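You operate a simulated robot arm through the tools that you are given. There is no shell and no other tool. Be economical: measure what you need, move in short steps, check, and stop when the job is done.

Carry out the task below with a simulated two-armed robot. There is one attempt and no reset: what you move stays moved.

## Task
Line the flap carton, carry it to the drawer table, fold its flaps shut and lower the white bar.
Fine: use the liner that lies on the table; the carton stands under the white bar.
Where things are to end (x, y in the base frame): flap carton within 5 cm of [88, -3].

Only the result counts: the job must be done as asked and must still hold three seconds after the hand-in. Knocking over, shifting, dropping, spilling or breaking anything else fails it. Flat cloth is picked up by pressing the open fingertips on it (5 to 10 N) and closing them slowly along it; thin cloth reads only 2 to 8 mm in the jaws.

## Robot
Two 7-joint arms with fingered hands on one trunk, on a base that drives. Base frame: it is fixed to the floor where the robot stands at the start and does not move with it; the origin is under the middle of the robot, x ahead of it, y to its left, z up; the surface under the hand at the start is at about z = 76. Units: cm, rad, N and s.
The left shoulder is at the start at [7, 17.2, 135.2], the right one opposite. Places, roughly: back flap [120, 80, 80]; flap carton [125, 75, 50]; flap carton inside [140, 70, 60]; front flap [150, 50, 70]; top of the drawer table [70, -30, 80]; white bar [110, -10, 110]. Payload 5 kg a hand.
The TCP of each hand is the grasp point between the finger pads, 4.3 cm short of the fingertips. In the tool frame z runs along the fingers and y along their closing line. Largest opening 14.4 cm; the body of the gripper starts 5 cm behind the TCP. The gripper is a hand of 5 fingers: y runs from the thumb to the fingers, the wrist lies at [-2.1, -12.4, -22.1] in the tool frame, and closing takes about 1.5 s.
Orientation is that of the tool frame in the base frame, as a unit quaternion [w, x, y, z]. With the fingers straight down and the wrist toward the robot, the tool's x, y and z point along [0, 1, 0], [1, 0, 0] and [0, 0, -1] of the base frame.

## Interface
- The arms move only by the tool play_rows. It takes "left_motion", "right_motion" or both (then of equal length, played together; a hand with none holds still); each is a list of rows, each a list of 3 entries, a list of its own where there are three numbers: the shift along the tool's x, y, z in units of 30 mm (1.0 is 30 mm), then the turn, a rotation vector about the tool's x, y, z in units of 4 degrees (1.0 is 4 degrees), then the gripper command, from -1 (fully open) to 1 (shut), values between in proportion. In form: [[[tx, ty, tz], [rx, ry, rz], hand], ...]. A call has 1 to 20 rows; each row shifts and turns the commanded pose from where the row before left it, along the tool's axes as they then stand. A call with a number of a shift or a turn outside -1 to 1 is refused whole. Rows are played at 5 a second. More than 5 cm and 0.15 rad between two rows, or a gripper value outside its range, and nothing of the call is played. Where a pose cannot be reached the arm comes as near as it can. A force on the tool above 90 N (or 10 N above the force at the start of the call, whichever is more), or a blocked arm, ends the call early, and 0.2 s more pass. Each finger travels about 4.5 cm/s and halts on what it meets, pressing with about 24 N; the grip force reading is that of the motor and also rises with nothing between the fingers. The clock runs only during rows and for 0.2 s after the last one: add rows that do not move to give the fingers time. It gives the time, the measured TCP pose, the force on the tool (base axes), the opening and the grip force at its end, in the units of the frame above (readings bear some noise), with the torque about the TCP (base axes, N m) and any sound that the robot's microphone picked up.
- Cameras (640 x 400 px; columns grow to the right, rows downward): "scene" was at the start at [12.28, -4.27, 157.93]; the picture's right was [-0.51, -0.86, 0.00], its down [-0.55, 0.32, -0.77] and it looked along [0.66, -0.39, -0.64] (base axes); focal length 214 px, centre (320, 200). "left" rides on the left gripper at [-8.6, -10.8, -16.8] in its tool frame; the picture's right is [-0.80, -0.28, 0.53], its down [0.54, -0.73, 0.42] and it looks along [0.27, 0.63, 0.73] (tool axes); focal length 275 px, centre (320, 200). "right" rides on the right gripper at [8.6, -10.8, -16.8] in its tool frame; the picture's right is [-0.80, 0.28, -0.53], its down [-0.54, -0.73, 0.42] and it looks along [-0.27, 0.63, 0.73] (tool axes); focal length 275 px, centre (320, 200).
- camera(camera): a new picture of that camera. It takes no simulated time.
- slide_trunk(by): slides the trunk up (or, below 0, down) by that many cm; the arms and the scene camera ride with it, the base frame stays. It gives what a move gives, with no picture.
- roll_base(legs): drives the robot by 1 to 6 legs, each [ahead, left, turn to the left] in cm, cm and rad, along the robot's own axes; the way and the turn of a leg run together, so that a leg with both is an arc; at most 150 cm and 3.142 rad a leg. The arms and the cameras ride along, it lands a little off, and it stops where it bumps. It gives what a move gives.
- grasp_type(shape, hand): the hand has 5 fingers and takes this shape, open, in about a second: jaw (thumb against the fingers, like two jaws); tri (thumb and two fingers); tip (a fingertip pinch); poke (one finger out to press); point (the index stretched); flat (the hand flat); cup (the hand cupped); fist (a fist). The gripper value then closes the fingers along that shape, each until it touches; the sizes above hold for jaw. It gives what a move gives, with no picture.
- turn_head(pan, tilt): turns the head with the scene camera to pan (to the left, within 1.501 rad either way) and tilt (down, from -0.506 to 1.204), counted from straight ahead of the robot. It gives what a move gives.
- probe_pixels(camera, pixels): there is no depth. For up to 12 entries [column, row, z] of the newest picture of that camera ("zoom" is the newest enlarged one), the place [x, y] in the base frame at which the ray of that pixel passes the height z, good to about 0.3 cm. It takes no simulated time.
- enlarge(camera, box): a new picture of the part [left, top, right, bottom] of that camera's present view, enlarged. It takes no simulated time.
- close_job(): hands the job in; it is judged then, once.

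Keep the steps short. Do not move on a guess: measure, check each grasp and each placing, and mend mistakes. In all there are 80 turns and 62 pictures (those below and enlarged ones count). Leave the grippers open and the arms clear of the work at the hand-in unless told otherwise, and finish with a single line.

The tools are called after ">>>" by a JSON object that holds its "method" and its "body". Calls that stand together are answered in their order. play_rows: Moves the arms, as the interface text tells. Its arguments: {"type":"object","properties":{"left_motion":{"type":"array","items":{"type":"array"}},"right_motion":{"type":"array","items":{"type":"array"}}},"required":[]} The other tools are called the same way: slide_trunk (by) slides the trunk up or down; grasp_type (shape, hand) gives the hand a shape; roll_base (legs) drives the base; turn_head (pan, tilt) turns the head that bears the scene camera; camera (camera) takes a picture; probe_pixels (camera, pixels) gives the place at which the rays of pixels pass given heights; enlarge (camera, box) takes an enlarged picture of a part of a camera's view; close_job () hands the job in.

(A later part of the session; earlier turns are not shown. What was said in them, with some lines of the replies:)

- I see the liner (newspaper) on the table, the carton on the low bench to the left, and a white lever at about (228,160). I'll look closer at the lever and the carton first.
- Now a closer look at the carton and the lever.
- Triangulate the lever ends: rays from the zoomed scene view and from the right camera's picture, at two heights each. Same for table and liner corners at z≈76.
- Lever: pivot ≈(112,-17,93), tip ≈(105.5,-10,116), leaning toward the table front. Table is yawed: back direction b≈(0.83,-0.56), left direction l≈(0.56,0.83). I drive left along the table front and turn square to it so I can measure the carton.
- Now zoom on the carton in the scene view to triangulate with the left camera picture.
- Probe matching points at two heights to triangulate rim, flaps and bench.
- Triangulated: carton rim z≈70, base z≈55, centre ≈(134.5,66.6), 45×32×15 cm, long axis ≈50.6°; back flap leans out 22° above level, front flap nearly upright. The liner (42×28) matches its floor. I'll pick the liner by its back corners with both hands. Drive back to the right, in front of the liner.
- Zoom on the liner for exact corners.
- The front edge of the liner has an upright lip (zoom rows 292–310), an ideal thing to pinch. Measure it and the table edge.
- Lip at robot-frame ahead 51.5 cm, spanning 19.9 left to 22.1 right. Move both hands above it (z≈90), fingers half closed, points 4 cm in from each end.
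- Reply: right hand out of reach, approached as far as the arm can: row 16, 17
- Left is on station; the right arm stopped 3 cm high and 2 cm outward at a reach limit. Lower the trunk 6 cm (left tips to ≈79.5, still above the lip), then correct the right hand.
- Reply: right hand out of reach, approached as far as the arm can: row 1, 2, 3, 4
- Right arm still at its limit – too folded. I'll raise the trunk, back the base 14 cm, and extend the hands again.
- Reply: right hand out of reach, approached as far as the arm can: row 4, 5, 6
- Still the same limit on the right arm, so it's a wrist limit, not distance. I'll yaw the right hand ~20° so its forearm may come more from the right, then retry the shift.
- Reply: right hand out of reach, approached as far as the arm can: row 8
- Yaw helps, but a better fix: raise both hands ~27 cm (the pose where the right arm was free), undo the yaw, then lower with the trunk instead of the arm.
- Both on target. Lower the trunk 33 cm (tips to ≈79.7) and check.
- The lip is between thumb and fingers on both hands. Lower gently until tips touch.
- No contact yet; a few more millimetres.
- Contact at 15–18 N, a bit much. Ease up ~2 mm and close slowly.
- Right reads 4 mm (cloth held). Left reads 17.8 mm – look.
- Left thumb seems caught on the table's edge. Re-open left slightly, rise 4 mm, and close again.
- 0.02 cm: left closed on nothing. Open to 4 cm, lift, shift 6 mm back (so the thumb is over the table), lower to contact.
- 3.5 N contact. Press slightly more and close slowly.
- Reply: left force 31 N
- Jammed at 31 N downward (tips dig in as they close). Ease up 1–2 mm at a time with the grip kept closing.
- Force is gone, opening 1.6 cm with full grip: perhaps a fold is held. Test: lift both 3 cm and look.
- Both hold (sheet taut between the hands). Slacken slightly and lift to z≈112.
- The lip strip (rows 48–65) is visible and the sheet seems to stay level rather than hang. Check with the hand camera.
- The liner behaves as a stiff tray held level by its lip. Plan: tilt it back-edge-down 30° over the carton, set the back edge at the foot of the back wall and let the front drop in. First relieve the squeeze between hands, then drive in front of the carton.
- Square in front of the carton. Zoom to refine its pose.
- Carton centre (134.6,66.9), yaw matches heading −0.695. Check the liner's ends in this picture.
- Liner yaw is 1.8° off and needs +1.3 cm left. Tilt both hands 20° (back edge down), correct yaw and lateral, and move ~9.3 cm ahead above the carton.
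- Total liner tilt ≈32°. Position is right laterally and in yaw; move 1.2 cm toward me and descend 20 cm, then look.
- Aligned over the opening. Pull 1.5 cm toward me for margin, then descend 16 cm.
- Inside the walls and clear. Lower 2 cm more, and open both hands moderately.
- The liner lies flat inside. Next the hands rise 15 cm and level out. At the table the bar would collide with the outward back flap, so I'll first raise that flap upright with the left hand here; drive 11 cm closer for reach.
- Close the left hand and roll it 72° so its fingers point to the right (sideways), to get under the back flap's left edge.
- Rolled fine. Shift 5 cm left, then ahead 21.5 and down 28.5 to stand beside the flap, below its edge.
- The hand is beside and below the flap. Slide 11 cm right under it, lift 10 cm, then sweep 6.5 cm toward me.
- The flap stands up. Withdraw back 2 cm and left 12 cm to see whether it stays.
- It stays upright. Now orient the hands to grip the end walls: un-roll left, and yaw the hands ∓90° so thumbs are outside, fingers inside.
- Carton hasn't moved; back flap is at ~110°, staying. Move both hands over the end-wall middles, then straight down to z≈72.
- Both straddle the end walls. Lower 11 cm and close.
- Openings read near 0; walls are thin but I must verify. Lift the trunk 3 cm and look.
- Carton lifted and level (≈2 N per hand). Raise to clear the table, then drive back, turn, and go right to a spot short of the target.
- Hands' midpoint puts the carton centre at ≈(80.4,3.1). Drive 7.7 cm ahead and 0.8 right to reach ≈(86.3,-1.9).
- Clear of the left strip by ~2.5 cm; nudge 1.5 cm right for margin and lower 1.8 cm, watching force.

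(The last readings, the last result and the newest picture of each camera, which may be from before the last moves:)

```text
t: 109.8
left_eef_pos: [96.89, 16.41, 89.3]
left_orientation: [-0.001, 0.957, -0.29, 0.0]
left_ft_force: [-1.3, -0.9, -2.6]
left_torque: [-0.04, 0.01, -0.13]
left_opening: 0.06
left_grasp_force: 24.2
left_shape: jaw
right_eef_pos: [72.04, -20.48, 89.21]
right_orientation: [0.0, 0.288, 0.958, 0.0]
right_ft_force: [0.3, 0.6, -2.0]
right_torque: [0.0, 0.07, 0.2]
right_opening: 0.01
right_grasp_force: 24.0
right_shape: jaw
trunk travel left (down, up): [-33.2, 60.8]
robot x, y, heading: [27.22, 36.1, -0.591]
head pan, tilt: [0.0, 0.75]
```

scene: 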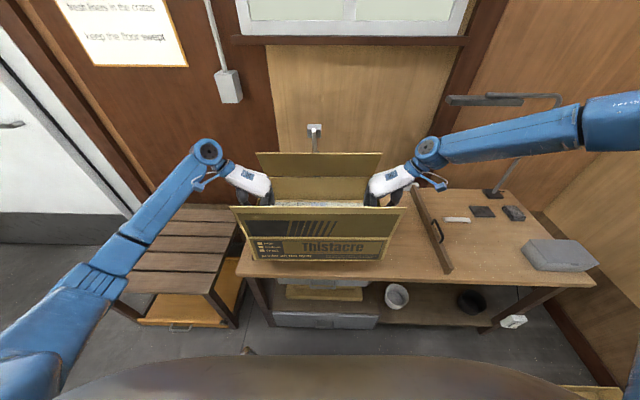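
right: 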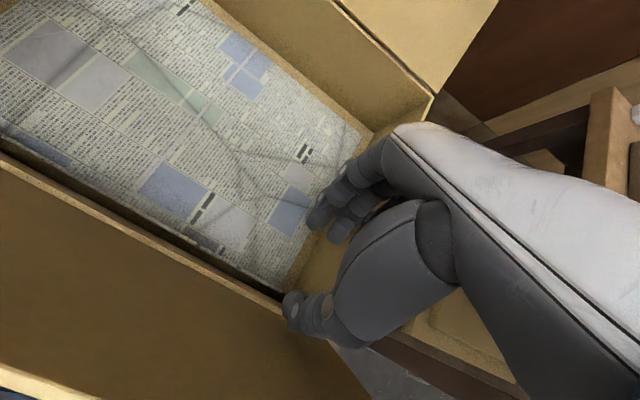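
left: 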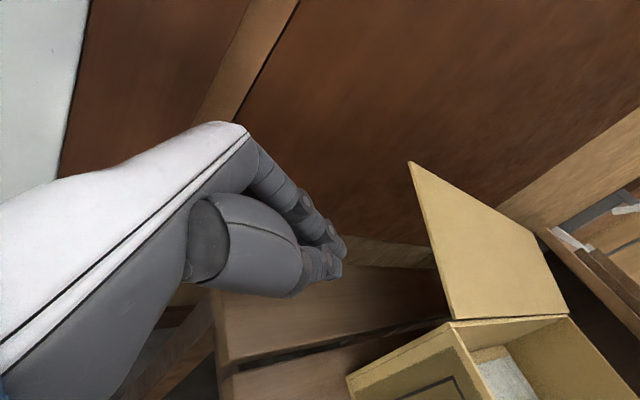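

Still carried (−2 N). Lower in small steps.

>>> {"method": "slide_trunk", "body": {"by": -0.5}}

>>> {"method": "slide_trunk", "body": {"by": -0.4}}

```text
t: 110.4
left_eef_pos: [96.85, 16.37, 88.73]
left_orientation: [-0.001, 0.957, -0.29, -0.001]
left_ft_force: [0.0, -0.6, -2.4]
left_torque: [-0.02, 0.06, -0.12]
left_opening: 0.04
left_grasp_force: 23.9
left_shape: jaw
right_eef_pos: [71.96, -20.38, 88.8]
right_orientation: [0.0, 0.288, 0.958, 0.001]
right_ft_force: [0.6, 0.2, -2.2]
right_torque: [0.06, 0.01, 0.19]
right_opening: 0.01
right_grasp_force: 23.6
right_shape: jaw
trunk travel left (down, up): [-32.7, 61.3]
robot x, y, heading: [27.17, 35.67, -0.597]
head pan, tilt: [0.0, 0.75]
```

```text
t: 110.9
left_eef_pos: [96.98, 16.23, 88.29]
left_orientation: [-0.001, 0.957, -0.289, -0.001]
left_ft_force: [-0.7, 0.1, -2.4]
left_torque: [-0.05, 0.04, -0.09]
left_opening: 0.05
left_grasp_force: 24.0
left_shape: jaw
right_eef_pos: [72.11, -20.57, 88.51]
right_orientation: [0.0, 0.289, 0.957, 0.001]
right_ft_force: [-0.2, 0.0, -2.2]
right_torque: [0.04, 0.01, 0.15]
right_opening: 0.0
right_grasp_force: 23.8
right_shape: jaw
trunk travel left (down, up): [-32.3, 61.7]
robot x, y, heading: [26.86, 35.84, -0.591]
head pan, tilt: [0.0, 0.75]
```

>>> {"method": "slide_trunk", "body": {"by": -0.5}}

>>> {"method": "slide_trunk", "body": {"by": -0.4}}

>>> {"method": "enlarge", "body": {"camera": "scene", "box": [200, 110, 440, 290]}}

```text
t: 111.4
left_eef_pos: [96.86, 16.37, 88.03]
left_orientation: [0.0, 0.957, -0.289, 0.0]
left_ft_force: [0.1, 0.9, 7.2]
left_torque: [0.03, -0.04, -0.13]
left_opening: 0.1
left_grasp_force: 24.6
left_shape: jaw
right_eef_pos: [72.03, -20.49, 88.04]
right_orientation: [0.0, 0.29, 0.957, 0.001]
right_ft_force: [-0.3, -0.1, 4.4]
right_torque: [-0.08, 0.04, 0.22]
right_opening: 0.04
right_grasp_force: 24.2
right_shape: jaw
trunk travel left (down, up): [-31.8, 62.2]
robot x, y, heading: [27.61, 35.87, -0.588]
head pan, tilt: [0.0, 0.75]
```

```text
t: 112.0
left_eef_pos: [96.71, 16.37, 87.81]
left_orientation: [0.001, 0.957, -0.29, 0.003]
left_ft_force: [5.6, -1.7, 25.5]
left_torque: [0.06, -0.39, -0.13]
left_opening: 0.15
left_grasp_force: 24.0
left_shape: jaw
right_eef_pos: [72.07, -20.57, 87.83]
right_orientation: [0.002, 0.29, 0.957, 0.001]
right_ft_force: [0.2, -3.9, 22.7]
right_torque: [-0.27, -0.08, 0.16]
right_opening: 0.05
right_grasp_force: 23.7
right_shape: jaw
trunk travel left (down, up): [-31.4, 62.6]
robot x, y, heading: [27.18, 35.85, -0.585]
head pan, tilt: [0.0, 0.75]
```

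```text
2.22 times, centred on (320, 200) of scene
```

zoom: 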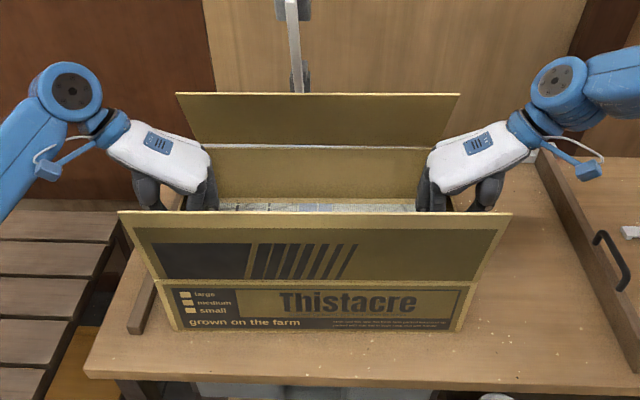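

Landed. Relieve 0.4 cm, open both hands, then rise straight up with the trunk.

>>> {"method": "slide_trunk", "body": {"by": 0.4}}

>>> {"method": "play_rows", "body": {"left_motion": [[[0, 0, 0], [0, 0, 0], 0.5], [[0, 0, 0], [0, 0, 0], 0.2], [[0, 0, 0], [0, 0, 0], 0.1], [[0, 0, 0], [0, 0, 0], 0.1], [[0, 0, 0], [0, 0, 0], 0.1], [[0, 0, 0], [0, 0, 0], 0.1]], "right_motion": [[[0, 0, 0], [0, 0, 0], 0.5], [[0, 0, 0], [0, 0, 0], 0.2], [[0, 0, 0], [0, 0, 0], 0.1], [[0, 0, 0], [0, 0, 0], 0.1], [[0, 0, 0], [0, 0, 0], 0.1], [[0, 0, 0], [0, 0, 0], 0.1]]}}

>>> {"method": "slide_trunk", "body": {"by": 26}}

>>> {"method": "camera", "body": {"camera": "scene"}}

```text
t: 112.5
left_eef_pos: [96.8, 16.33, 88.05]
left_orientation: [-0.001, 0.957, -0.291, 0.001]
left_ft_force: [5.5, -3.7, 19.2]
left_torque: [-0.05, -0.28, -0.16]
left_opening: 0.15
left_grasp_force: 23.9
left_shape: jaw
right_eef_pos: [71.91, -20.54, 87.94]
right_orientation: [0.0, 0.288, 0.957, 0.001]
right_ft_force: [5.3, -4.0, 11.0]
right_torque: [-0.15, -0.17, 0.23]
right_opening: 0.06
right_grasp_force: 23.3
right_shape: jaw
trunk travel left (down, up): [-31.8, 62.2]
robot x, y, heading: [27.18, 35.79, -0.593]
head pan, tilt: [0.0, 0.75]
```

```text
t: 113.9
left_eef_pos: [96.89, 16.27, 87.96]
left_orientation: [-0.001, 0.957, -0.291, -0.001]
left_ft_force: [0.2, -0.9, 0.5]
left_torque: [0.0, 0.01, -0.01]
left_opening: 6.39
left_grasp_force: 0.1
left_shape: jaw
right_eef_pos: [72.03, -20.49, 87.87]
right_orientation: [-0.001, 0.289, 0.957, 0.001]
right_ft_force: [0.6, 0.7, 0.2]
right_torque: [0.0, 0.03, 0.01]
right_opening: 6.43
right_grasp_force: 0.1
right_shape: jaw
trunk travel left (down, up): [-31.8, 62.2]
robot x, y, heading: [27.07, 35.93, -0.592]
head pan, tilt: [0.0, 0.75]
```

```text
t: 116.6
left_eef_pos: [96.81, 16.21, 113.85]
left_orientation: [-0.001, 0.957, -0.29, -0.001]
left_ft_force: [-0.7, -0.5, 0.0]
left_torque: [-0.01, 0.0, -0.02]
left_opening: 6.43
left_grasp_force: 0.1
left_shape: jaw
right_eef_pos: [72.05, -20.69, 113.91]
right_orientation: [0.0, 0.289, 0.957, 0.001]
right_ft_force: [0.3, 0.1, 0.1]
right_torque: [0.01, 0.0, -0.01]
right_opening: 6.42
right_grasp_force: 0.0
right_shape: jaw
trunk travel left (down, up): [-57.8, 36.2]
robot x, y, heading: [27.56, 35.82, -0.592]
head pan, tilt: [0.0, 0.75]
```

```text
14 pictures are left
```

scene: 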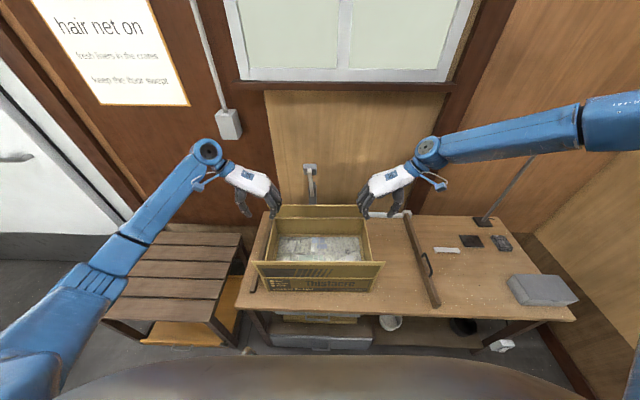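

Carton stands at ≈(85.4,-2.8), liner in. Now fold flaps. Turn the left hand back to face ahead, while the right hand (closed) moves in front of the front flap at safe height.

>>> {"method": "play_rows", "body": {"left_motion": [[[0, 0, 0], [0, 0, -1], 1], [[0, 0, 0], [0, 0, -1], 1], [[0, 0, 0], [0, 0, -1], 1], [[0, 0, 0], [0, 0, -1], 1], [[0, 0, 0], [0, 0, -1], 1], [[0, 0, 0], [0, 0, -1], 1], [[0, 0, 0], [0, 0, -1], 1], [[0, 0, 0], [0, 0, -1], 1], [[0, 0, 0], [0, 0, -1], 1], [[0, 0, 0], [0, 0, -1], 1], [[0, 0, 0], [0, 0, -1], 1], [[0, 0, 0], [0, 0, -1], 1], [[0, 0, 0], [0, 0, -1], 1], [[0, 0, 0], [0, 0, -1], 1], [[0, 0, 0], [0, 0, -1], 1], [[0, 0, 0], [0, 0, -1], 1], [[0, 0, 0], [0, 0, -1], 1], [[0, 0, 0], [0, 0, -1], 1], [[0, 0, 0], [0, 0, -1], 1], [[0, 0, 0], [0, 0, -1], 1]], "right_motion": [[[0, 0, 0], [0, 0, 0], 1], [[0, 0, 0], [0, 0, 0], 1], [[0, 0, 0], [0, 0, 0], 1], [[0, 0, 0], [0, 0, 0], 1], [[0, 0, 0], [0, 0, 0], 1], [[0, 0, 0], [0, 0, 0], 1], [[0.9, 0.25, 0], [0, 0, 0], 1], [[0.9, 0.25, 0], [0, 0, 0], 1], [[0.9, 0.25, 0], [0, 0, 0], 1], [[0.9, 0.25, 0], [0, 0, 0], 1], [[0.9, 0.25, 0], [0, 0, 0], 1], [[0.9, 0.25, 0], [0, 0, 0], 1], [[0.9, 0.25, 0], [0, 0, 0], 1], [[0.9, 0.25, 0], [0, 0, 0], 1], [[0.9, 0.25, 0], [0, 0, 0], 1], [[0.9, 0.25, 0], [0, 0, 0], 1], [[0, 0, 0], [0, 0, 0], 1], [[0, 0, 0], [0, 0, 0], 1], [[0, 0, 0], [0, 0, 0], 1], [[0, 0, 0], [0, 0, 0], 1]]}}

```text
t: 120.8
left_eef_pos: [96.93, 16.29, 113.86]
left_orientation: [0.0, 0.919, 0.395, 0.0]
left_ft_force: [0.9, -0.1, -0.1]
left_torque: [0.01, -0.02, 0.0]
left_opening: 0.0
left_grasp_force: 24.1
left_shape: jaw
right_eef_pos: [53.73, 0.69, 113.97]
right_orientation: [-0.001, 0.289, 0.957, 0.001]
right_ft_force: [-0.3, -0.4, 0.1]
right_torque: [0.01, -0.02, 0.01]
right_opening: 0.0
right_grasp_force: 24.3
right_shape: jaw
trunk travel left (down, up): [-57.8, 36.2]
robot x, y, heading: [27.05, 35.97, -0.589]
head pan, tilt: [0.0, 0.75]
```

Right is ready. Push the front flap in and down with the right hand; meanwhile bring the left hand behind the upright back flap (still high).

>>> {"method": "play_rows", "body": {"left_motion": [[[0, 0, 0], [0, 0, -1], 1], [[0, 0, 0], [0, 0, -1], 1], [[0, 0, 0], [0, 0, -0.5], 1], [[-0.26, 0.889, 0], [0, 0, 0], 1], [[-0.26, 0.889, 0], [0, 0, 0], 1], [[-0.26, 0.889, 0], [0, 0, 0], 1], [[-0.26, 0.889, 0], [0, 0, 0], 1], [[-0.26, 0.889, 0], [0, 0, 0], 1], [[-0.26, 0.889, 0], [0, 0, 0], 1], [[-0.26, 0.889, 0], [0, 0, 0], 1], [[-0.26, 0.889, 0], [0, 0, 0], 1], [[-0.26, 0.889, 0], [0, 0, 0], 1], [[0, 0, 0], [0, 0, 0], 1], [[0, 0, 0], [0, 0, 0], 1], [[0, 0, 0], [0, 0, 0], 1], [[0, 0, 0], [0, 0, 0], 1], [[0, 0, 0], [0, 0, 0], 1]], "right_motion": [[[0, 0, 0.933], [0, 0, 0], 1], [[0, 0, 0.933], [0, 0, 0], 1], [[0, 0, 0.933], [0, 0, 0], 1], [[0, 0, 0.933], [0, 0, 0], 1], [[0, 0, 0.933], [0, 0, 0], 1], [[-0.667, 0, 0], [0, 0, 0], 1], [[-0.667, 0, 0], [0, 0, 0], 1], [[-0.667, 0, 0], [0, 0, 0], 1], [[-0.667, 0, 0], [0, 0, 0], 1], [[-0.667, 0, 0], [0, 0, 0], 1], [[-0.667, 0, 0], [0, 0, 0], 1], [[-0.667, 0, 0], [0, 0, 0], 1], [[-0.444, 0, 0.3], [0, 0, 0], 1], [[-0.444, 0, 0.3], [0, 0, 0], 1], [[-0.444, 0, 0.3], [0, 0, 0], 1], [[0, 0, 0.2], [0, 0, 0], 1], [[0, 0, 0], [0, 0, 0], 1]]}}

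>>> {"method": "camera", "body": {"camera": "scene"}}

```text
t: 124.4
left_eef_pos: [113.12, -2.77, 114.08]
left_orientation: [-0.002, 0.882, 0.472, 0.0]
left_ft_force: [0.4, -0.1, 0.1]
left_torque: [0.0, -0.01, -0.01]
left_opening: 0.0
left_grasp_force: 23.7
left_shape: jaw
right_eef_pos: [66.35, -10.5, 104.22]
right_orientation: [-0.001, 0.29, 0.957, 0.001]
right_ft_force: [1.1, -0.4, 0.3]
right_torque: [0.01, -0.02, -0.03]
right_opening: 0.04
right_grasp_force: 24.4
right_shape: jaw
right hand out of reach, approached as far as the arm can: row 4, 5, 12, 13, 14, 15, 16
trunk travel left (down, up): [-57.8, 36.2]
robot x, y, heading: [26.86, 35.62, -0.587]
head pan, tilt: [0.0, 0.75]
```

```text
13 pictures are left
```

scene: 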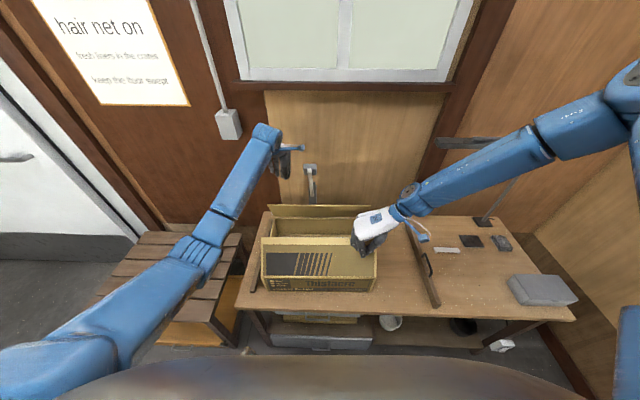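

Front flap is leaning in; right arm hit its low limit at z≈104. Use the trunk: lower 8 cm so the right hand presses the flap down (and the left comes behind the back flap).

>>> {"method": "slide_trunk", "body": {"by": -8}}

>>> {"method": "enlarge", "body": {"camera": "scene", "box": [220, 130, 440, 300]}}

```text
t: 125.5
left_eef_pos: [113.13, -2.76, 106.09]
left_orientation: [0.0, 0.882, 0.472, 0.001]
left_ft_force: [0.1, 0.0, -0.2]
left_torque: [-0.04, -0.01, 0.0]
left_opening: 0.0
left_grasp_force: 23.8
left_shape: jaw
right_eef_pos: [66.31, -10.56, 96.08]
right_orientation: [-0.001, 0.29, 0.957, 0.001]
right_ft_force: [0.1, 0.1, 0.1]
right_torque: [0.01, 0.01, 0.03]
right_opening: 0.0
right_grasp_force: 23.7
right_shape: jaw
trunk travel left (down, up): [-49.8, 44.2]
robot x, y, heading: [26.94, 35.88, -0.588]
head pan, tilt: [0.0, 0.75]
```

```text
2.35 times, centred on (330, 215) of scene
```

zoom: 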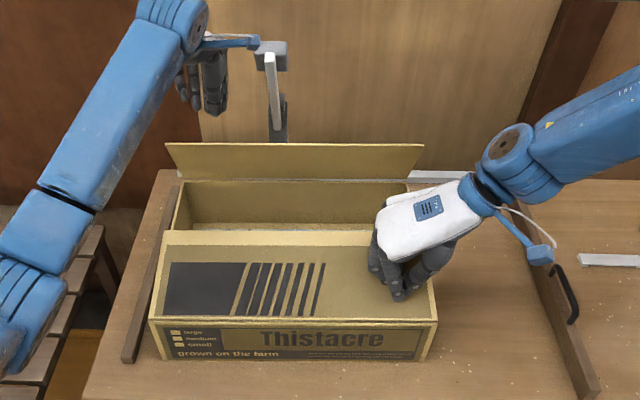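

Front flap almost flat. Lower 1.2 cm more, then sweep the back flap with the left hand.

>>> {"method": "slide_trunk", "body": {"by": -1.2}}

>>> {"method": "play_rows", "body": {"left_motion": [[[0, 0, 0.3], [0, 0, 0], 1], [[0, 0, 0.3], [0, 0, 0], 1], [[0, -0.7, 0], [0, 0, 0], 1], [[0, -0.7, 0], [0, 0, 0], 1], [[0, -0.7, 0], [0, 0, 0], 1], [[0, -0.7, 0], [0, 0, 0], 1], [[0, -0.7, 0], [0, 0, 0], 1], [[0, -0.7, 0], [0, 0, 0], 1], [[0, 0, 0], [0, 0, 0], 1]]}}

>>> {"method": "enlarge", "body": {"camera": "scene", "box": [220, 130, 440, 300]}}

```text
t: 126.1
left_eef_pos: [113.12, -2.84, 104.99]
left_orientation: [-0.002, 0.882, 0.472, 0.0]
left_ft_force: [-0.2, 0.6, -0.5]
left_torque: [0.03, 0.03, 0.02]
left_opening: 0.01
left_grasp_force: 23.5
left_shape: jaw
right_eef_pos: [66.42, -10.49, 94.95]
right_orientation: [0.0, 0.29, 0.957, 0.002]
right_ft_force: [-0.1, -0.8, 0.2]
right_torque: [-0.01, -0.04, 0.0]
right_opening: 0.0
right_grasp_force: 24.0
right_shape: jaw
trunk travel left (down, up): [-48.6, 45.4]
robot x, y, heading: [26.79, 35.57, -0.589]
head pan, tilt: [0.0, 0.75]
```

```text
t: 128.1
left_eef_pos: [102.5, 4.16, 103.0]
left_orientation: [-0.001, 0.881, 0.472, 0.0]
left_ft_force: [-0.1, 0.0, 0.6]
left_torque: [0.01, 0.01, -0.02]
left_opening: 0.0
left_grasp_force: 23.8
left_shape: jaw
right_eef_pos: [66.31, -10.62, 94.93]
right_orientation: [-0.001, 0.289, 0.957, 0.001]
right_ft_force: [0.2, 0.4, -0.4]
right_torque: [0.01, -0.02, -0.03]
right_opening: 0.0
right_grasp_force: 23.8
right_shape: jaw
trunk travel left (down, up): [-48.6, 45.4]
robot x, y, heading: [27.34, 35.74, -0.59]
head pan, tilt: [0.0, 0.75]
```

```text
2.35 times, centred on (330, 215) of scene
```

zoom: 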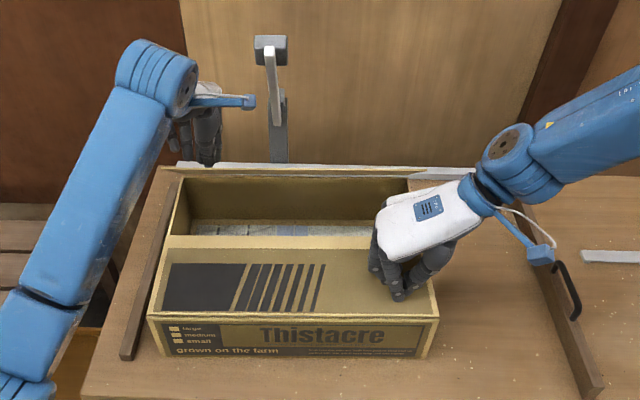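

The back flap is now edge-on to the camera (~145°). Press it on down with the left hand.

>>> {"method": "play_rows", "body": {"left_motion": [[[0, -0.2, 0.667], [0, 0, 0], 1], [[0, -0.2, 0.667], [0, 0, 0], 1], [[0, -0.2, 0.667], [0, 0, 0], 1], [[0, -0.2, 0.6], [0, 0, 0], 1], [[0, 0, 0], [0, 0, 0], 1]]}}

>>> {"method": "enlarge", "body": {"camera": "scene", "box": [220, 130, 440, 300]}}

```text
t: 129.3
left_eef_pos: [100.35, 5.59, 95.38]
left_orientation: [-0.001, 0.882, 0.472, 0.0]
left_ft_force: [-0.7, 0.5, 1.0]
left_torque: [0.03, -0.01, 0.02]
left_opening: 0.0
left_grasp_force: 24.1
left_shape: jaw
right_eef_pos: [66.41, -10.45, 94.92]
right_orientation: [0.0, 0.29, 0.957, 0.001]
right_ft_force: [0.5, 0.4, 0.7]
right_torque: [0.01, 0.0, -0.02]
right_opening: 0.0
right_grasp_force: 24.0
right_shape: jaw
trunk travel left (down, up): [-48.6, 45.4]
robot x, y, heading: [27.32, 35.83, -0.589]
head pan, tilt: [0.0, 0.75]
```

```text
2.35 times, centred on (330, 215) of scene
```

zoom: 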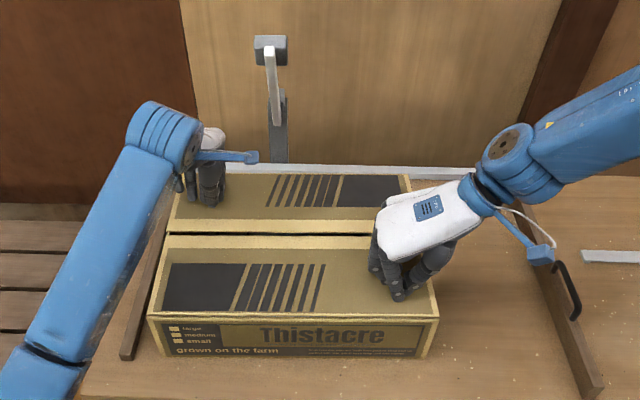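

Both flaps nearly shut. Press 0.6 cm further to seat them.

>>> {"method": "slide_trunk", "body": {"by": -0.6}}

>>> {"method": "slide_trunk", "body": {"by": -0.5}}

```text
t: 129.9
left_eef_pos: [100.22, 5.6, 95.04]
left_orientation: [0.0, 0.882, 0.471, 0.001]
left_ft_force: [0.2, -0.4, -1.1]
left_torque: [0.02, -0.01, 0.03]
left_opening: 0.0
left_grasp_force: 23.8
left_shape: jaw
right_eef_pos: [66.4, -10.44, 94.95]
right_orientation: [0.002, 0.29, 0.957, 0.001]
right_ft_force: [-5.7, -8.0, 49.8]
right_torque: [-0.44, 0.67, 0.04]
right_opening: 0.02
right_grasp_force: 23.2
right_shape: jaw
trunk travel left (down, up): [-48.0, 46.0]
robot x, y, heading: [27.19, 36.0, -0.587]
head pan, tilt: [0.0, 0.75]
```

```text
t: 130.4
left_eef_pos: [100.13, 5.54, 94.8]
left_orientation: [0.002, 0.882, 0.471, 0.002]
left_ft_force: [-1.5, 3.0, 10.5]
left_torque: [0.18, 0.2, -0.05]
left_opening: 0.02
left_grasp_force: 24.1
left_shape: jaw
right_eef_pos: [66.6, -10.32, 94.86]
right_orientation: [0.005, 0.29, 0.957, 0.004]
right_ft_force: [-13.6, -1.5, 40.7]
right_torque: [-0.07, 0.95, -0.04]
right_opening: 0.02
right_grasp_force: 23.9
right_shape: jaw
trunk travel left (down, up): [-47.6, 46.4]
robot x, y, heading: [27.32, 35.85, -0.592]
head pan, tilt: [0.0, 0.75]
stopped: the force on the tool passed its limit at 92 N (the readings are from after the stop); the commanded pose is now the measured one
```

Both flaps are seated shut (contact forces at rim height). Raise the trunk 26 cm.

>>> {"method": "slide_trunk", "body": {"by": 26}}

>>> {"method": "play_rows", "body": {"left_motion": [[[0.6, -0.9, 0], [0, 0, 0], 0], [[0.6, -0.9, 0], [0, 0, 0], 0], [[0.6, -0.9, 0], [0, 0, 0], -1], [[0.6, -0.9, 0], [0, 0, 0], -1], [[0.6, -0.9, 0], [0, 0, 0], -1], [[0.6, -0.9, 0], [0, 0, 0], -1], [[0.6, -0.9, 0], [0, 0, 0], -1], [[0.6, -0.9, 0], [0, 0, 0], -1], [[0, 0, 0], [0, 0, 0], -1], [[0, 0, 0], [0, 0, 0], -1], [[0, 0, 0], [0, 0, 0], -1], [[0, 0, 0], [0, 0, 0], -1]], "right_motion": [[[0, 0, 0], [0, 0, 0], -0.9], [[0, 0, 0], [0, 0, 0], -0.9], [[0, 0, 0], [0, 0, 0], -0.9], [[0, 0, 0], [0, 0, 0], -0.9], [[-0.95, 0.9, 0], [0, 0, 0], -0.9], [[-0.95, 0.9, 0], [0, 0, 0], -0.9], [[-0.95, 0.9, 0], [0, 0, 0], -0.9], [[-0.95, 0.9, 0], [0, 0, 0], -0.9], [[-0.95, 0.9, 0], [0, 0, 0], -0.9], [[-0.95, 0.9, 0], [0, 0, 0], -0.9], [[-0.95, 0.9, 0], [0, 0, 0], -0.9], [[0, 0, 0], [0, 0, 0], -0.9]]}}

>>> {"method": "turn_head", "body": {"pan": 0.0, "tilt": 0.6}}

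>>> {"method": "enlarge", "body": {"camera": "scene", "box": [220, 90, 440, 290]}}

>>> {"method": "camera", "body": {"camera": "right"}}

```text
t: 133.0
left_eef_pos: [100.38, 5.53, 120.39]
left_orientation: [-0.001, 0.882, 0.471, 0.0]
left_ft_force: [-0.2, -0.7, -0.2]
left_torque: [-0.01, -0.01, 0.04]
left_opening: 0.01
left_grasp_force: 24.4
left_shape: jaw
right_eef_pos: [66.77, -10.6, 120.49]
right_orientation: [0.003, 0.291, 0.957, 0.001]
right_ft_force: [0.2, 0.1, -0.2]
right_torque: [0.0, -0.01, -0.02]
right_opening: 0.0
right_grasp_force: 23.4
right_shape: jaw
trunk travel left (down, up): [-73.6, 20.4]
robot x, y, heading: [27.1, 35.7, -0.589]
head pan, tilt: [0.0, 0.75]
```

```text
t: 135.6
left_eef_pos: [90.6, 29.47, 120.35]
left_orientation: [-0.001, 0.881, 0.472, 0.0]
left_ft_force: [0.3, 0.6, -0.1]
left_torque: [0.05, 0.02, 0.0]
left_opening: 14.38
left_grasp_force: 0.1
left_shape: jaw
right_eef_pos: [78.7, -9.95, 132.94]
right_orientation: [0.003, 0.29, 0.957, 0.002]
right_ft_force: [0.1, -1.1, 1.1]
right_torque: [-0.01, -0.01, -0.01]
right_opening: 13.67
right_grasp_force: 0.1
right_shape: jaw
right hand out of reach, approached as far as the arm can: row 5, 6, 7, 8, 9, 10, 11
trunk travel left (down, up): [-73.6, 20.4]
robot x, y, heading: [27.41, 35.98, -0.588]
head pan, tilt: [0.0, 0.75]
```

```text
t: 136.3
left_eef_pos: [90.53, 29.44, 120.38]
left_orientation: [-0.001, 0.882, 0.472, 0.0]
left_ft_force: [0.0, 0.8, -0.5]
left_torque: [0.01, -0.01, 0.02]
left_opening: 14.38
left_grasp_force: 0.1
left_shape: jaw
right_eef_pos: [78.7, -10.06, 133.06]
right_orientation: [0.004, 0.291, 0.957, 0.001]
right_ft_force: [-0.1, 0.3, 0.2]
right_torque: [0.02, -0.02, 0.04]
right_opening: 13.69
right_grasp_force: 0.0
right_shape: jaw
trunk travel left (down, up): [-73.6, 20.4]
robot x, y, heading: [27.44, 35.85, -0.596]
head pan, tilt: [0.0, 0.6]
```

```text
2.00 times, centred on (330, 190) of scene
```

zoom: 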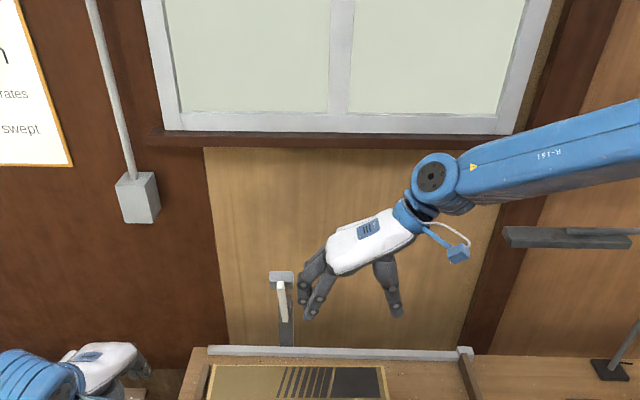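

```text
8 pictures are left
```

right: 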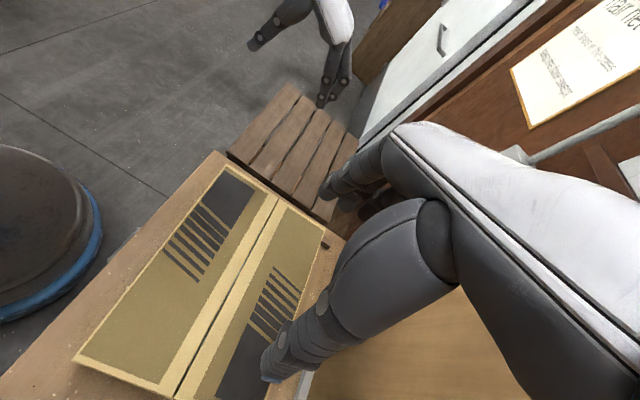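

Right arm can't serve there. Flaps are shut flat. I'll use the left hand to grip the bar's end block from its sides: yaw left hand +90°, right hand retreats.

>>> {"method": "play_rows", "body": {"left_motion": [[[0, 0, 0], [0, 0, 1], -0.9], [[0, 0, 0], [0, 0, 1], -0.9], [[0, 0, 0], [0, 0, 1], -0.9], [[0, 0, 0], [0, 0, 1], -0.9], [[0, 0, 0], [0, 0, 1], -0.9], [[0, 0, 0], [0, 0, 1], -0.9], [[0, 0, 0], [0, 0, 1], -0.9], [[0, 0, 0], [0, 0, 1], -0.9], [[0, 0, 0], [0, 0, 1], -0.9], [[0, 0, 0], [0, 0, 1], -0.9], [[0, 0, 0], [0, 0, 1], -0.9], [[0, 0, 0], [0, 0, 1], -0.9], [[0, 0, 0], [0, 0, 1], -0.9], [[0, 0, 0], [0, 0, 1], -0.9], [[0, 0, 0], [0, 0, 1], -0.9], [[0, 0, 0], [0, 0, 1], -0.9], [[0, 0, 0], [0, 0, 1], -0.9], [[0, 0, 0], [0, 0, 1], -0.9], [[0, 0, 0], [0, 0, 1], -0.9], [[0, 0, 0], [0, 0, 1], -0.9]], "right_motion": [[[0.3, -0.8, 0], [0, 0, 0], -0.9], [[0.3, -0.8, 0], [0, 0, 0], -0.9], [[0.3, -0.8, 0], [0, 0, 0], -0.9], [[0.3, -0.8, 0], [0, 0, 0], -0.9], [[0.3, -0.8, 0], [0, 0, 0], -0.9], [[0.3, -0.8, 0], [0, 0, 0], -0.9], [[0.3, -0.8, 0], [0, 0, 0], -0.9], [[0.3, -0.8, 0], [0, 0, 0], -0.9], [[0.3, -0.8, 0], [0, 0, 0], -0.9], [[0.3, -0.8, 0], [0, 0, 0], -0.9], [[0.3, 0, 0], [0, 0, 0], -0.9], [[0.3, 0, 0], [0, 0, 0], -0.9], [[0.3, 0, 0], [0, 0, 0], -0.9], [[0.3, 0, 0], [0, 0, 0], -0.9], [[0.3, 0, 0], [0, 0, 0], -0.9], [[0, 0, 0], [0, 0, 0], -0.9], [[0, 0, 0], [0, 0, 0], -0.9], [[0, 0, 0], [0, 0, 0], -0.9], [[0, 0, 0], [0, 0, 0], -0.9], [[0, 0, 0], [0, 0, 0], -0.9]]}}

>>> {"method": "probe_pixels", "body": {"camera": "zoom", "pixels": [[280, 276, 114], [280, 276, 117], [271, 273, 117], [293, 273, 117], [285, 318, 98], [285, 318, 95]]}}

```text
t: 140.5
left_eef_pos: [90.29, 29.4, 120.48]
left_orientation: [-0.001, 0.978, -0.207, -0.001]
left_ft_force: [0.1, 0.4, -0.2]
left_torque: [0.04, 0.01, 0.02]
left_opening: 13.71
left_grasp_force: 0.0
left_shape: jaw
right_eef_pos: [54.35, -22.57, 132.71]
right_orientation: [0.003, 0.291, 0.957, 0.001]
right_ft_force: [-0.3, -0.2, -0.5]
right_torque: [0.02, 0.0, 0.0]
right_opening: 13.7
right_grasp_force: 0.0
right_shape: jaw
trunk travel left (down, up): [-73.6, 20.4]
robot x, y, heading: [27.47, 35.94, -0.591]
head pan, tilt: [0.0, 0.6]
```

```text
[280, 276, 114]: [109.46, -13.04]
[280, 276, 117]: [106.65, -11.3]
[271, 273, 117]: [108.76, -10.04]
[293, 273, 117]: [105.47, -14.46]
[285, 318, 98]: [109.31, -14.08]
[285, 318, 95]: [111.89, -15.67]
```

Block top spans ≈5.5 cm at (107.1,-12.2,117). Finish the yaw and bring the left hand in front of it.

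>>> {"method": "play_rows", "body": {"left_motion": [[[0, 0, 0], [0, 0, 1], -0.9], [[0, 0, 0], [0, 0, 1], -0.9], [[0, 0, 0], [0, 0, 0.5], -0.9], [[0.804, 0.926, 0], [0, 0, 0], -0.9], [[0.804, 0.926, 0], [0, 0, 0], -0.9], [[0.804, 0.926, 0], [0, 0, 0], -0.9], [[0.804, 0.926, 0], [0, 0, 0], -0.9], [[0.804, 0.926, 0], [0, 0, 0], -0.9], [[0.804, 0.926, 0], [0, 0, 0], -0.9], [[0.804, 0.926, 0], [0, 0, 0], -0.9], [[0.804, 0.926, 0], [0, 0, 0], -0.9], [[0.804, 0.926, 0], [0, 0, 0], -0.9], [[0, 0, 0], [0, 0, 0], -0.9]]}}

```text
t: 143.3
left_eef_pos: [94.48, -3.4, 120.39]
left_orientation: [-0.002, 0.957, -0.29, -0.001]
left_ft_force: [-0.3, 0.3, -0.6]
left_torque: [0.03, -0.02, -0.02]
left_opening: 13.67
left_grasp_force: 0.0
left_shape: jaw
right_eef_pos: [54.16, -22.46, 132.79]
right_orientation: [0.003, 0.29, 0.957, 0.002]
right_ft_force: [0.1, 1.3, 0.9]
right_torque: [0.01, -0.01, 0.01]
right_opening: 13.67
right_grasp_force: 0.1
right_shape: jaw
trunk travel left (down, up): [-73.6, 20.4]
robot x, y, heading: [26.9, 36.24, -0.596]
head pan, tilt: [0.0, 0.6]
```

>>> {"method": "play_rows", "body": {"left_motion": [[[0.89, 0, 0], [0, 0, 0], -0.9], [[0.89, 0, 0], [0, 0, 0], -0.9], [[0.89, 0, 0], [0, 0, 0], -0.9], [[0.89, 0, 0], [0, 0, 0], -0.9], [[0.89, 0, 0], [0, 0, 0], -0.9], [[0.85, 0, 0], [0, 0, 0], -0.9], [[0, 0, 0.5], [0, 0, 0], -0.9], [[0, 0, 0.6], [0, 0, 0], -0.9], [[0, 0, 0], [0, 0, 0], -0.9]]}}

>>> {"method": "enlarge", "body": {"camera": "scene", "box": [220, 90, 440, 290]}}

```text
t: 145.3
left_eef_pos: [105.71, -10.86, 117.1]
left_orientation: [-0.001, 0.957, -0.291, -0.001]
left_ft_force: [0.1, -0.3, -0.3]
left_torque: [0.0, 0.02, 0.0]
left_opening: 13.7
left_grasp_force: 0.1
left_shape: jaw
left hand out of reach, approached as far as the arm can: row 6, 7, 8
right_eef_pos: [54.36, -22.5, 132.71]
right_orientation: [0.003, 0.291, 0.957, 0.002]
right_ft_force: [-1.1, -0.6, -0.4]
right_torque: [0.04, 0.01, 0.0]
right_opening: 13.65
right_grasp_force: 0.1
right_shape: jaw
trunk travel left (down, up): [-73.6, 20.4]
robot x, y, heading: [27.08, 35.98, -0.589]
head pan, tilt: [0.0, 0.6]
```

```text
2.00 times, centred on (330, 190) of scene
```

zoom: 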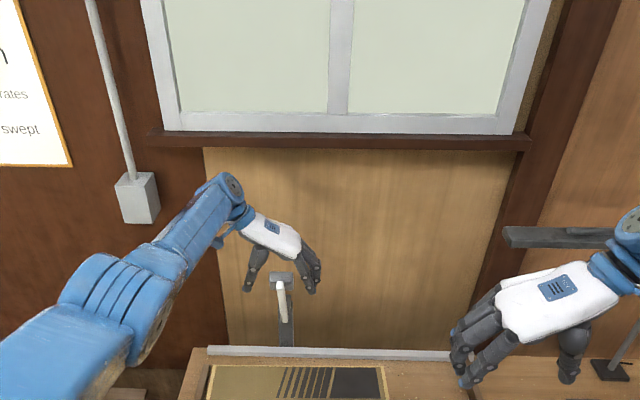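

The hand straddles the bar end. Close gently on it.

>>> {"method": "play_rows", "body": {"left_motion": [[[0, 0, 0], [0, 0, 0], -0.4], [[0, 0, 0], [0, 0, 0], 0], [[0, 0, 0], [0, 0, 0], 0.2], [[0, 0, 0], [0, 0, 0], 0.4], [[0, 0, 0], [0, 0, 0], 0.6], [[0, 0, 0], [0, 0, 0], 0.8], [[0, 0, 0], [0, 0, 0], 1], [[0, 0, 0], [0, 0, 0], 1], [[0, 0, 0], [0, 0, 0], 1], [[0, 0, 0], [0, 0, 0], 1]]}}

```text
t: 147.5
left_eef_pos: [105.52, -10.95, 117.22]
left_orientation: [-0.001, 0.957, -0.291, -0.001]
left_ft_force: [-6.0, -6.1, -0.9]
left_torque: [-0.27, 0.26, 0.12]
left_opening: 3.47
left_grasp_force: 24.3
left_shape: jaw
right_eef_pos: [54.21, -22.63, 132.57]
right_orientation: [0.003, 0.29, 0.957, 0.002]
right_ft_force: [0.3, 0.3, 0.5]
right_torque: [0.01, 0.01, -0.01]
right_opening: 13.66
right_grasp_force: 0.0
right_shape: jaw
trunk travel left (down, up): [-73.6, 20.4]
robot x, y, heading: [27.14, 36.03, -0.592]
head pan, tilt: [0.0, 0.6]
```

Holding the bar (3.5 cm, 24 N). Swing it along the arc toward me and down, first half.

>>> {"method": "play_rows", "body": {"left_motion": [[[-0.475, 0, 0.233], [0, 0, 0], 1], [[-0.475, 0, 0.233], [0, 0, 0], 1], [[-0.44, 0, 0.3], [0, 0, 0], 1], [[-0.44, 0, 0.3], [0, 0, 0], 1], [[-0.4, 0, 0.367], [0, 0, 0], 1], [[-0.4, 0, 0.367], [0, 0, 0], 1], [[-0.35, 0, 0.4], [0, 0, 0], 1], [[-0.35, 0, 0.4], [0, 0, 0], 1], [[0, 0, 0], [0, 0, 0], 1]]}}

>>> {"method": "enlarge", "body": {"camera": "scene", "box": [220, 150, 400, 310]}}

```text
t: 149.5
left_eef_pos: [97.4, -5.22, 109.27]
left_orientation: [-0.001, 0.957, -0.29, -0.001]
left_ft_force: [0.1, -3.6, 2.7]
left_torque: [-1.03, -0.6, 0.26]
left_opening: 3.21
left_grasp_force: 23.8
left_shape: jaw
right_eef_pos: [54.28, -22.4, 132.69]
right_orientation: [0.003, 0.29, 0.957, 0.003]
right_ft_force: [-0.5, 0.1, -0.3]
right_torque: [0.03, -0.01, 0.02]
right_opening: 13.69
right_grasp_force: 0.1
right_shape: jaw
trunk travel left (down, up): [-73.6, 20.4]
robot x, y, heading: [27.27, 35.98, -0.593]
head pan, tilt: [0.0, 0.6]
```

```text
2.50 times, centred on (310, 230) of scene
```

zoom: 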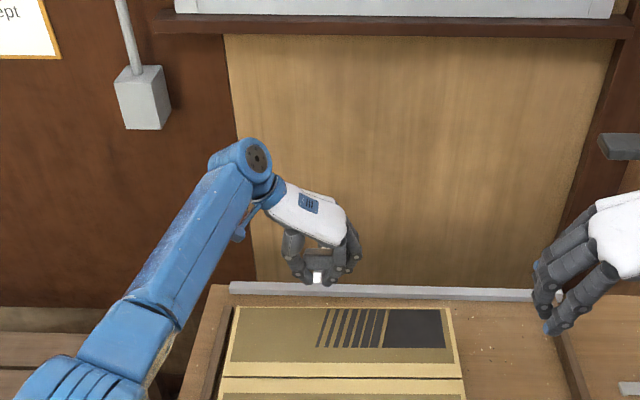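

The bar follows. Continue the arc.

>>> {"method": "play_rows", "body": {"left_motion": [[[-0.283, 0, 0.467], [0, 0, 0], 1], [[-0.283, 0, 0.467], [0, 0, 0], 1], [[-0.216, 0, 0.483], [0, 0, 0], 1], [[-0.216, 0, 0.483], [0, 0, 0], 1], [[-0.117, 0, 0.383], [0, 0, 0], 1], [[-0.117, 0, 0.383], [0, 0, 0], 1], [[-0.05, 0, 0.35], [0, 0, 0], 1], [[-0.03, 0, 0.35], [0, 0, 0], 1], [[0, 0, 0], [0, 0, 0], 1]]}}

>>> {"method": "enlarge", "body": {"camera": "scene", "box": [220, 150, 400, 310]}}

```text
t: 151.5
left_eef_pos: [93.56, -2.91, 99.52]
left_orientation: [-0.001, 0.957, -0.291, 0.0]
left_ft_force: [-35.4, 17.1, 12.4]
left_torque: [-0.88, -0.06, -0.47]
left_opening: 3.05
left_grasp_force: 24.3
left_shape: jaw
right_eef_pos: [53.68, -22.23, 132.96]
right_orientation: [0.005, 0.291, 0.957, 0.001]
right_ft_force: [-0.4, 0.9, 0.7]
right_torque: [-0.02, 0.02, 0.03]
right_opening: 13.7
right_grasp_force: 0.2
right_shape: jaw
trunk travel left (down, up): [-73.6, 20.4]
robot x, y, heading: [27.06, 35.98, -0.597]
head pan, tilt: [0.0, 0.6]
```

```text
2.50 times, centred on (310, 230) of scene
```

zoom: 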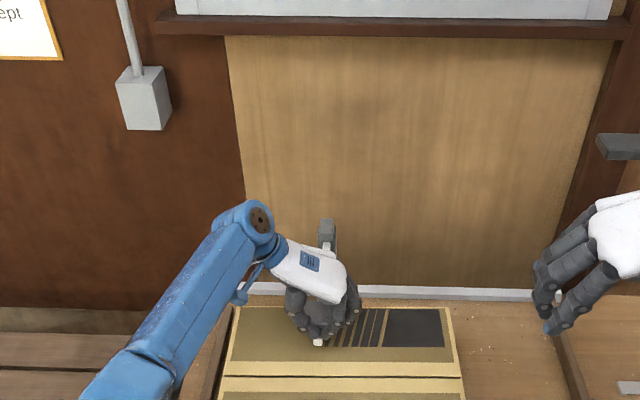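

Radial force 39 N toward me; give 1 cm that way and continue down 3 cm.

>>> {"method": "play_rows", "body": {"left_motion": [[[-0.2, 0, 0.1], [0, 0, 0], 1], [[-0.15, 0, 0.25], [0, 0, 0], 1], [[-0.05, 0, 0.25], [0, 0, 0], 1], [[0, 0, 0.25], [0, 0, 0], 1], [[0, 0, 0.2], [0, 0, 0], 1], [[0, 0, 0], [0, 0, 0], 1]]}}

```text
t: 152.9
left_eef_pos: [93.07, -2.57, 97.3]
left_orientation: [0.004, 0.957, -0.291, 0.008]
left_ft_force: [-7.8, -2.3, 67.3]
left_torque: [-2.84, -2.04, -0.12]
left_opening: 3.06
left_grasp_force: 23.8
left_shape: jaw
right_eef_pos: [53.44, -22.23, 133.12]
right_orientation: [0.007, 0.29, 0.957, 0.001]
right_ft_force: [0.1, -0.2, 0.4]
right_torque: [0.01, -0.03, 0.03]
right_opening: 13.68
right_grasp_force: 0.0
right_shape: jaw
trunk travel left (down, up): [-73.6, 20.4]
robot x, y, heading: [26.9, 35.7, -0.593]
head pan, tilt: [0.0, 0.6]
```

It meets a firm stop (67 N). Open the hand and rise straight up, then look.

>>> {"method": "play_rows", "body": {"left_motion": [[[0, 0, -0.15], [0, 0, 0], 0.6], [[0, 0, 0], [0, 0, 0], 0.2], [[0, 0, 0], [0, 0, 0], 0], [[0, 0, 0], [0, 0, 0], 0], [[0, 0, 0], [0, 0, 0], 0], [[0, 0, -0.5], [0, 0, 0], 0], [[0, 0, -0.8], [0, 0, 0], 0], [[0, 0, -0.9], [0, 0, 0], 0], [[0, 0, -0.9], [0, 0, 0], 0], [[0, 0, -0.9], [0, 0, 0], 0], [[-0.5, -0.8, -0.5], [0, 0, 0], 0], [[-0.5, -0.8, 0], [0, 0, 0], 0], [[-0.5, -0.8, 0], [0, 0, 0], 0], [[-0.5, -0.8, 0], [0, 0, 0], 0], [[-0.5, -0.8, 0], [0, 0, 0], 0]]}}

>>> {"method": "enlarge", "body": {"camera": "scene", "box": [230, 190, 410, 350]}}

```text
t: 156.1
left_eef_pos: [93.52, 11.8, 110.2]
left_orientation: [0.0, 0.957, -0.291, -0.001]
left_ft_force: [-0.3, 1.1, -0.2]
left_torque: [-0.03, -0.03, -0.01]
left_opening: 7.18
left_grasp_force: 0.0
left_shape: jaw
right_eef_pos: [54.2, -22.3, 132.84]
right_orientation: [0.003, 0.292, 0.957, 0.001]
right_ft_force: [0.0, -0.3, 0.1]
right_torque: [-0.05, -0.04, 0.02]
right_opening: 13.69
right_grasp_force: 0.1
right_shape: jaw
trunk travel left (down, up): [-73.6, 20.4]
robot x, y, heading: [27.12, 36.08, -0.597]
head pan, tilt: [0.0, 0.6]
```

```text
2.50 times, centred on (320, 270) of scene
```

zoom: 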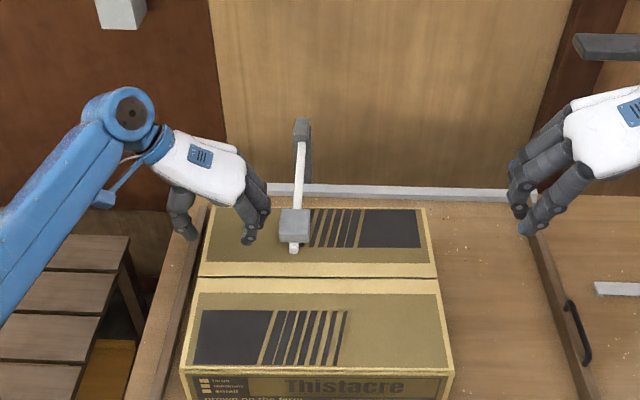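

Bar is down over the closed carton. Check its tip height against the carton by probing.

>>> {"method": "probe_pixels", "body": {"camera": "zoom", "pixels": [[294, 252, 91], [294, 252, 94], [294, 252, 97], [302, 140, 94], [436, 277, 90.5], [202, 277, 90.5], [428, 209, 90.5], [210, 207, 90.5], [185, 372, 90.5], [453, 370, 90.5]]}}

```text
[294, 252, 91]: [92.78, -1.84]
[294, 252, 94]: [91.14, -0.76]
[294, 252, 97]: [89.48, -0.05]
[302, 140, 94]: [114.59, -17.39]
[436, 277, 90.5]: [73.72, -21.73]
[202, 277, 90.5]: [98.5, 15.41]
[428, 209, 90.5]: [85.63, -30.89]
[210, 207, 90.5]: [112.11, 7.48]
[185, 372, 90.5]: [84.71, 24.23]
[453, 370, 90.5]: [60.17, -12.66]
```

Carton centre ≈(85.7,-3.0), bar level at carton-top height, flaps shut. Withdraw: open grippers, left hand back and up, and raise.

>>> {"method": "play_rows", "body": {"left_motion": [[[0, 0, -0.9], [0, 0, 0], -1], [[0, 0, -0.9], [0, 0, 0], -1], [[0, 0, -0.9], [0, 0, 0], -1], [[0, 0, -0.9], [0, 0, 0], -1], [[-0.8, -0.5, -0.5], [0, 0, 0], -1], [[-0.8, -0.5, 0], [0, 0, 0], -1], [[-0.8, -0.5, 0], [0, 0, 0], -1], [[-0.8, -0.5, 0], [0, 0, 0], -1], [[-0.8, -0.5, 0], [0, 0, 0], -1], [[0, 0, 0], [0, 0, 0], -1]], "right_motion": [[[0, 0, 0], [0, 0, 0], -1], [[0, 0, 0], [0, 0, 0], -1], [[0, 0, 0], [0, 0, 0], -1], [[0, 0, 0], [0, 0, 0], -1], [[0, 0, 0], [0, 0, 0], -1], [[0, 0, 0], [0, 0, 0], -1], [[0, 0, 0], [0, 0, 0], -1], [[0, 0, 0], [0, 0, 0], -1], [[0, 0, 0], [0, 0, 0], -1], [[0, 0, 0], [0, 0, 0], -1]]}}

>>> {"method": "enlarge", "body": {"camera": "scene", "box": [230, 210, 430, 360]}}

```text
t: 158.3
left_eef_pos: [87.76, 24.75, 122.3]
left_orientation: [-0.002, 0.957, -0.289, -0.001]
left_ft_force: [-0.6, 0.1, -0.4]
left_torque: [0.03, 0.02, -0.02]
left_opening: 14.36
left_grasp_force: 0.2
left_shape: jaw
right_eef_pos: [54.17, -22.54, 132.63]
right_orientation: [0.003, 0.291, 0.957, 0.001]
right_ft_force: [-0.1, 0.4, -0.3]
right_torque: [0.0, -0.01, 0.0]
right_opening: 14.36
right_grasp_force: 0.1
right_shape: jaw
trunk travel left (down, up): [-73.6, 20.4]
robot x, y, heading: [27.08, 35.88, -0.592]
head pan, tilt: [0.0, 0.6]
```

```text
2.67 times, centred on (330, 285) of scene
```

zoom: 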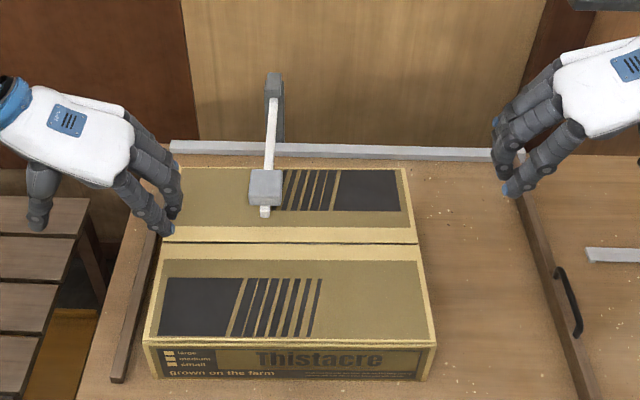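

Flaps shut, bar down, carton in place, arms clear with grippers open. Hand in.

>>> {"method": "close_job", "body": {}}

```text
The job is handed in.
```

The flap carton is lined, standing on the drawer table at about [85.7, -3.0] (2.4 cm from the target) with both flaps shut and the white bar lowered over it; the job is handed in.
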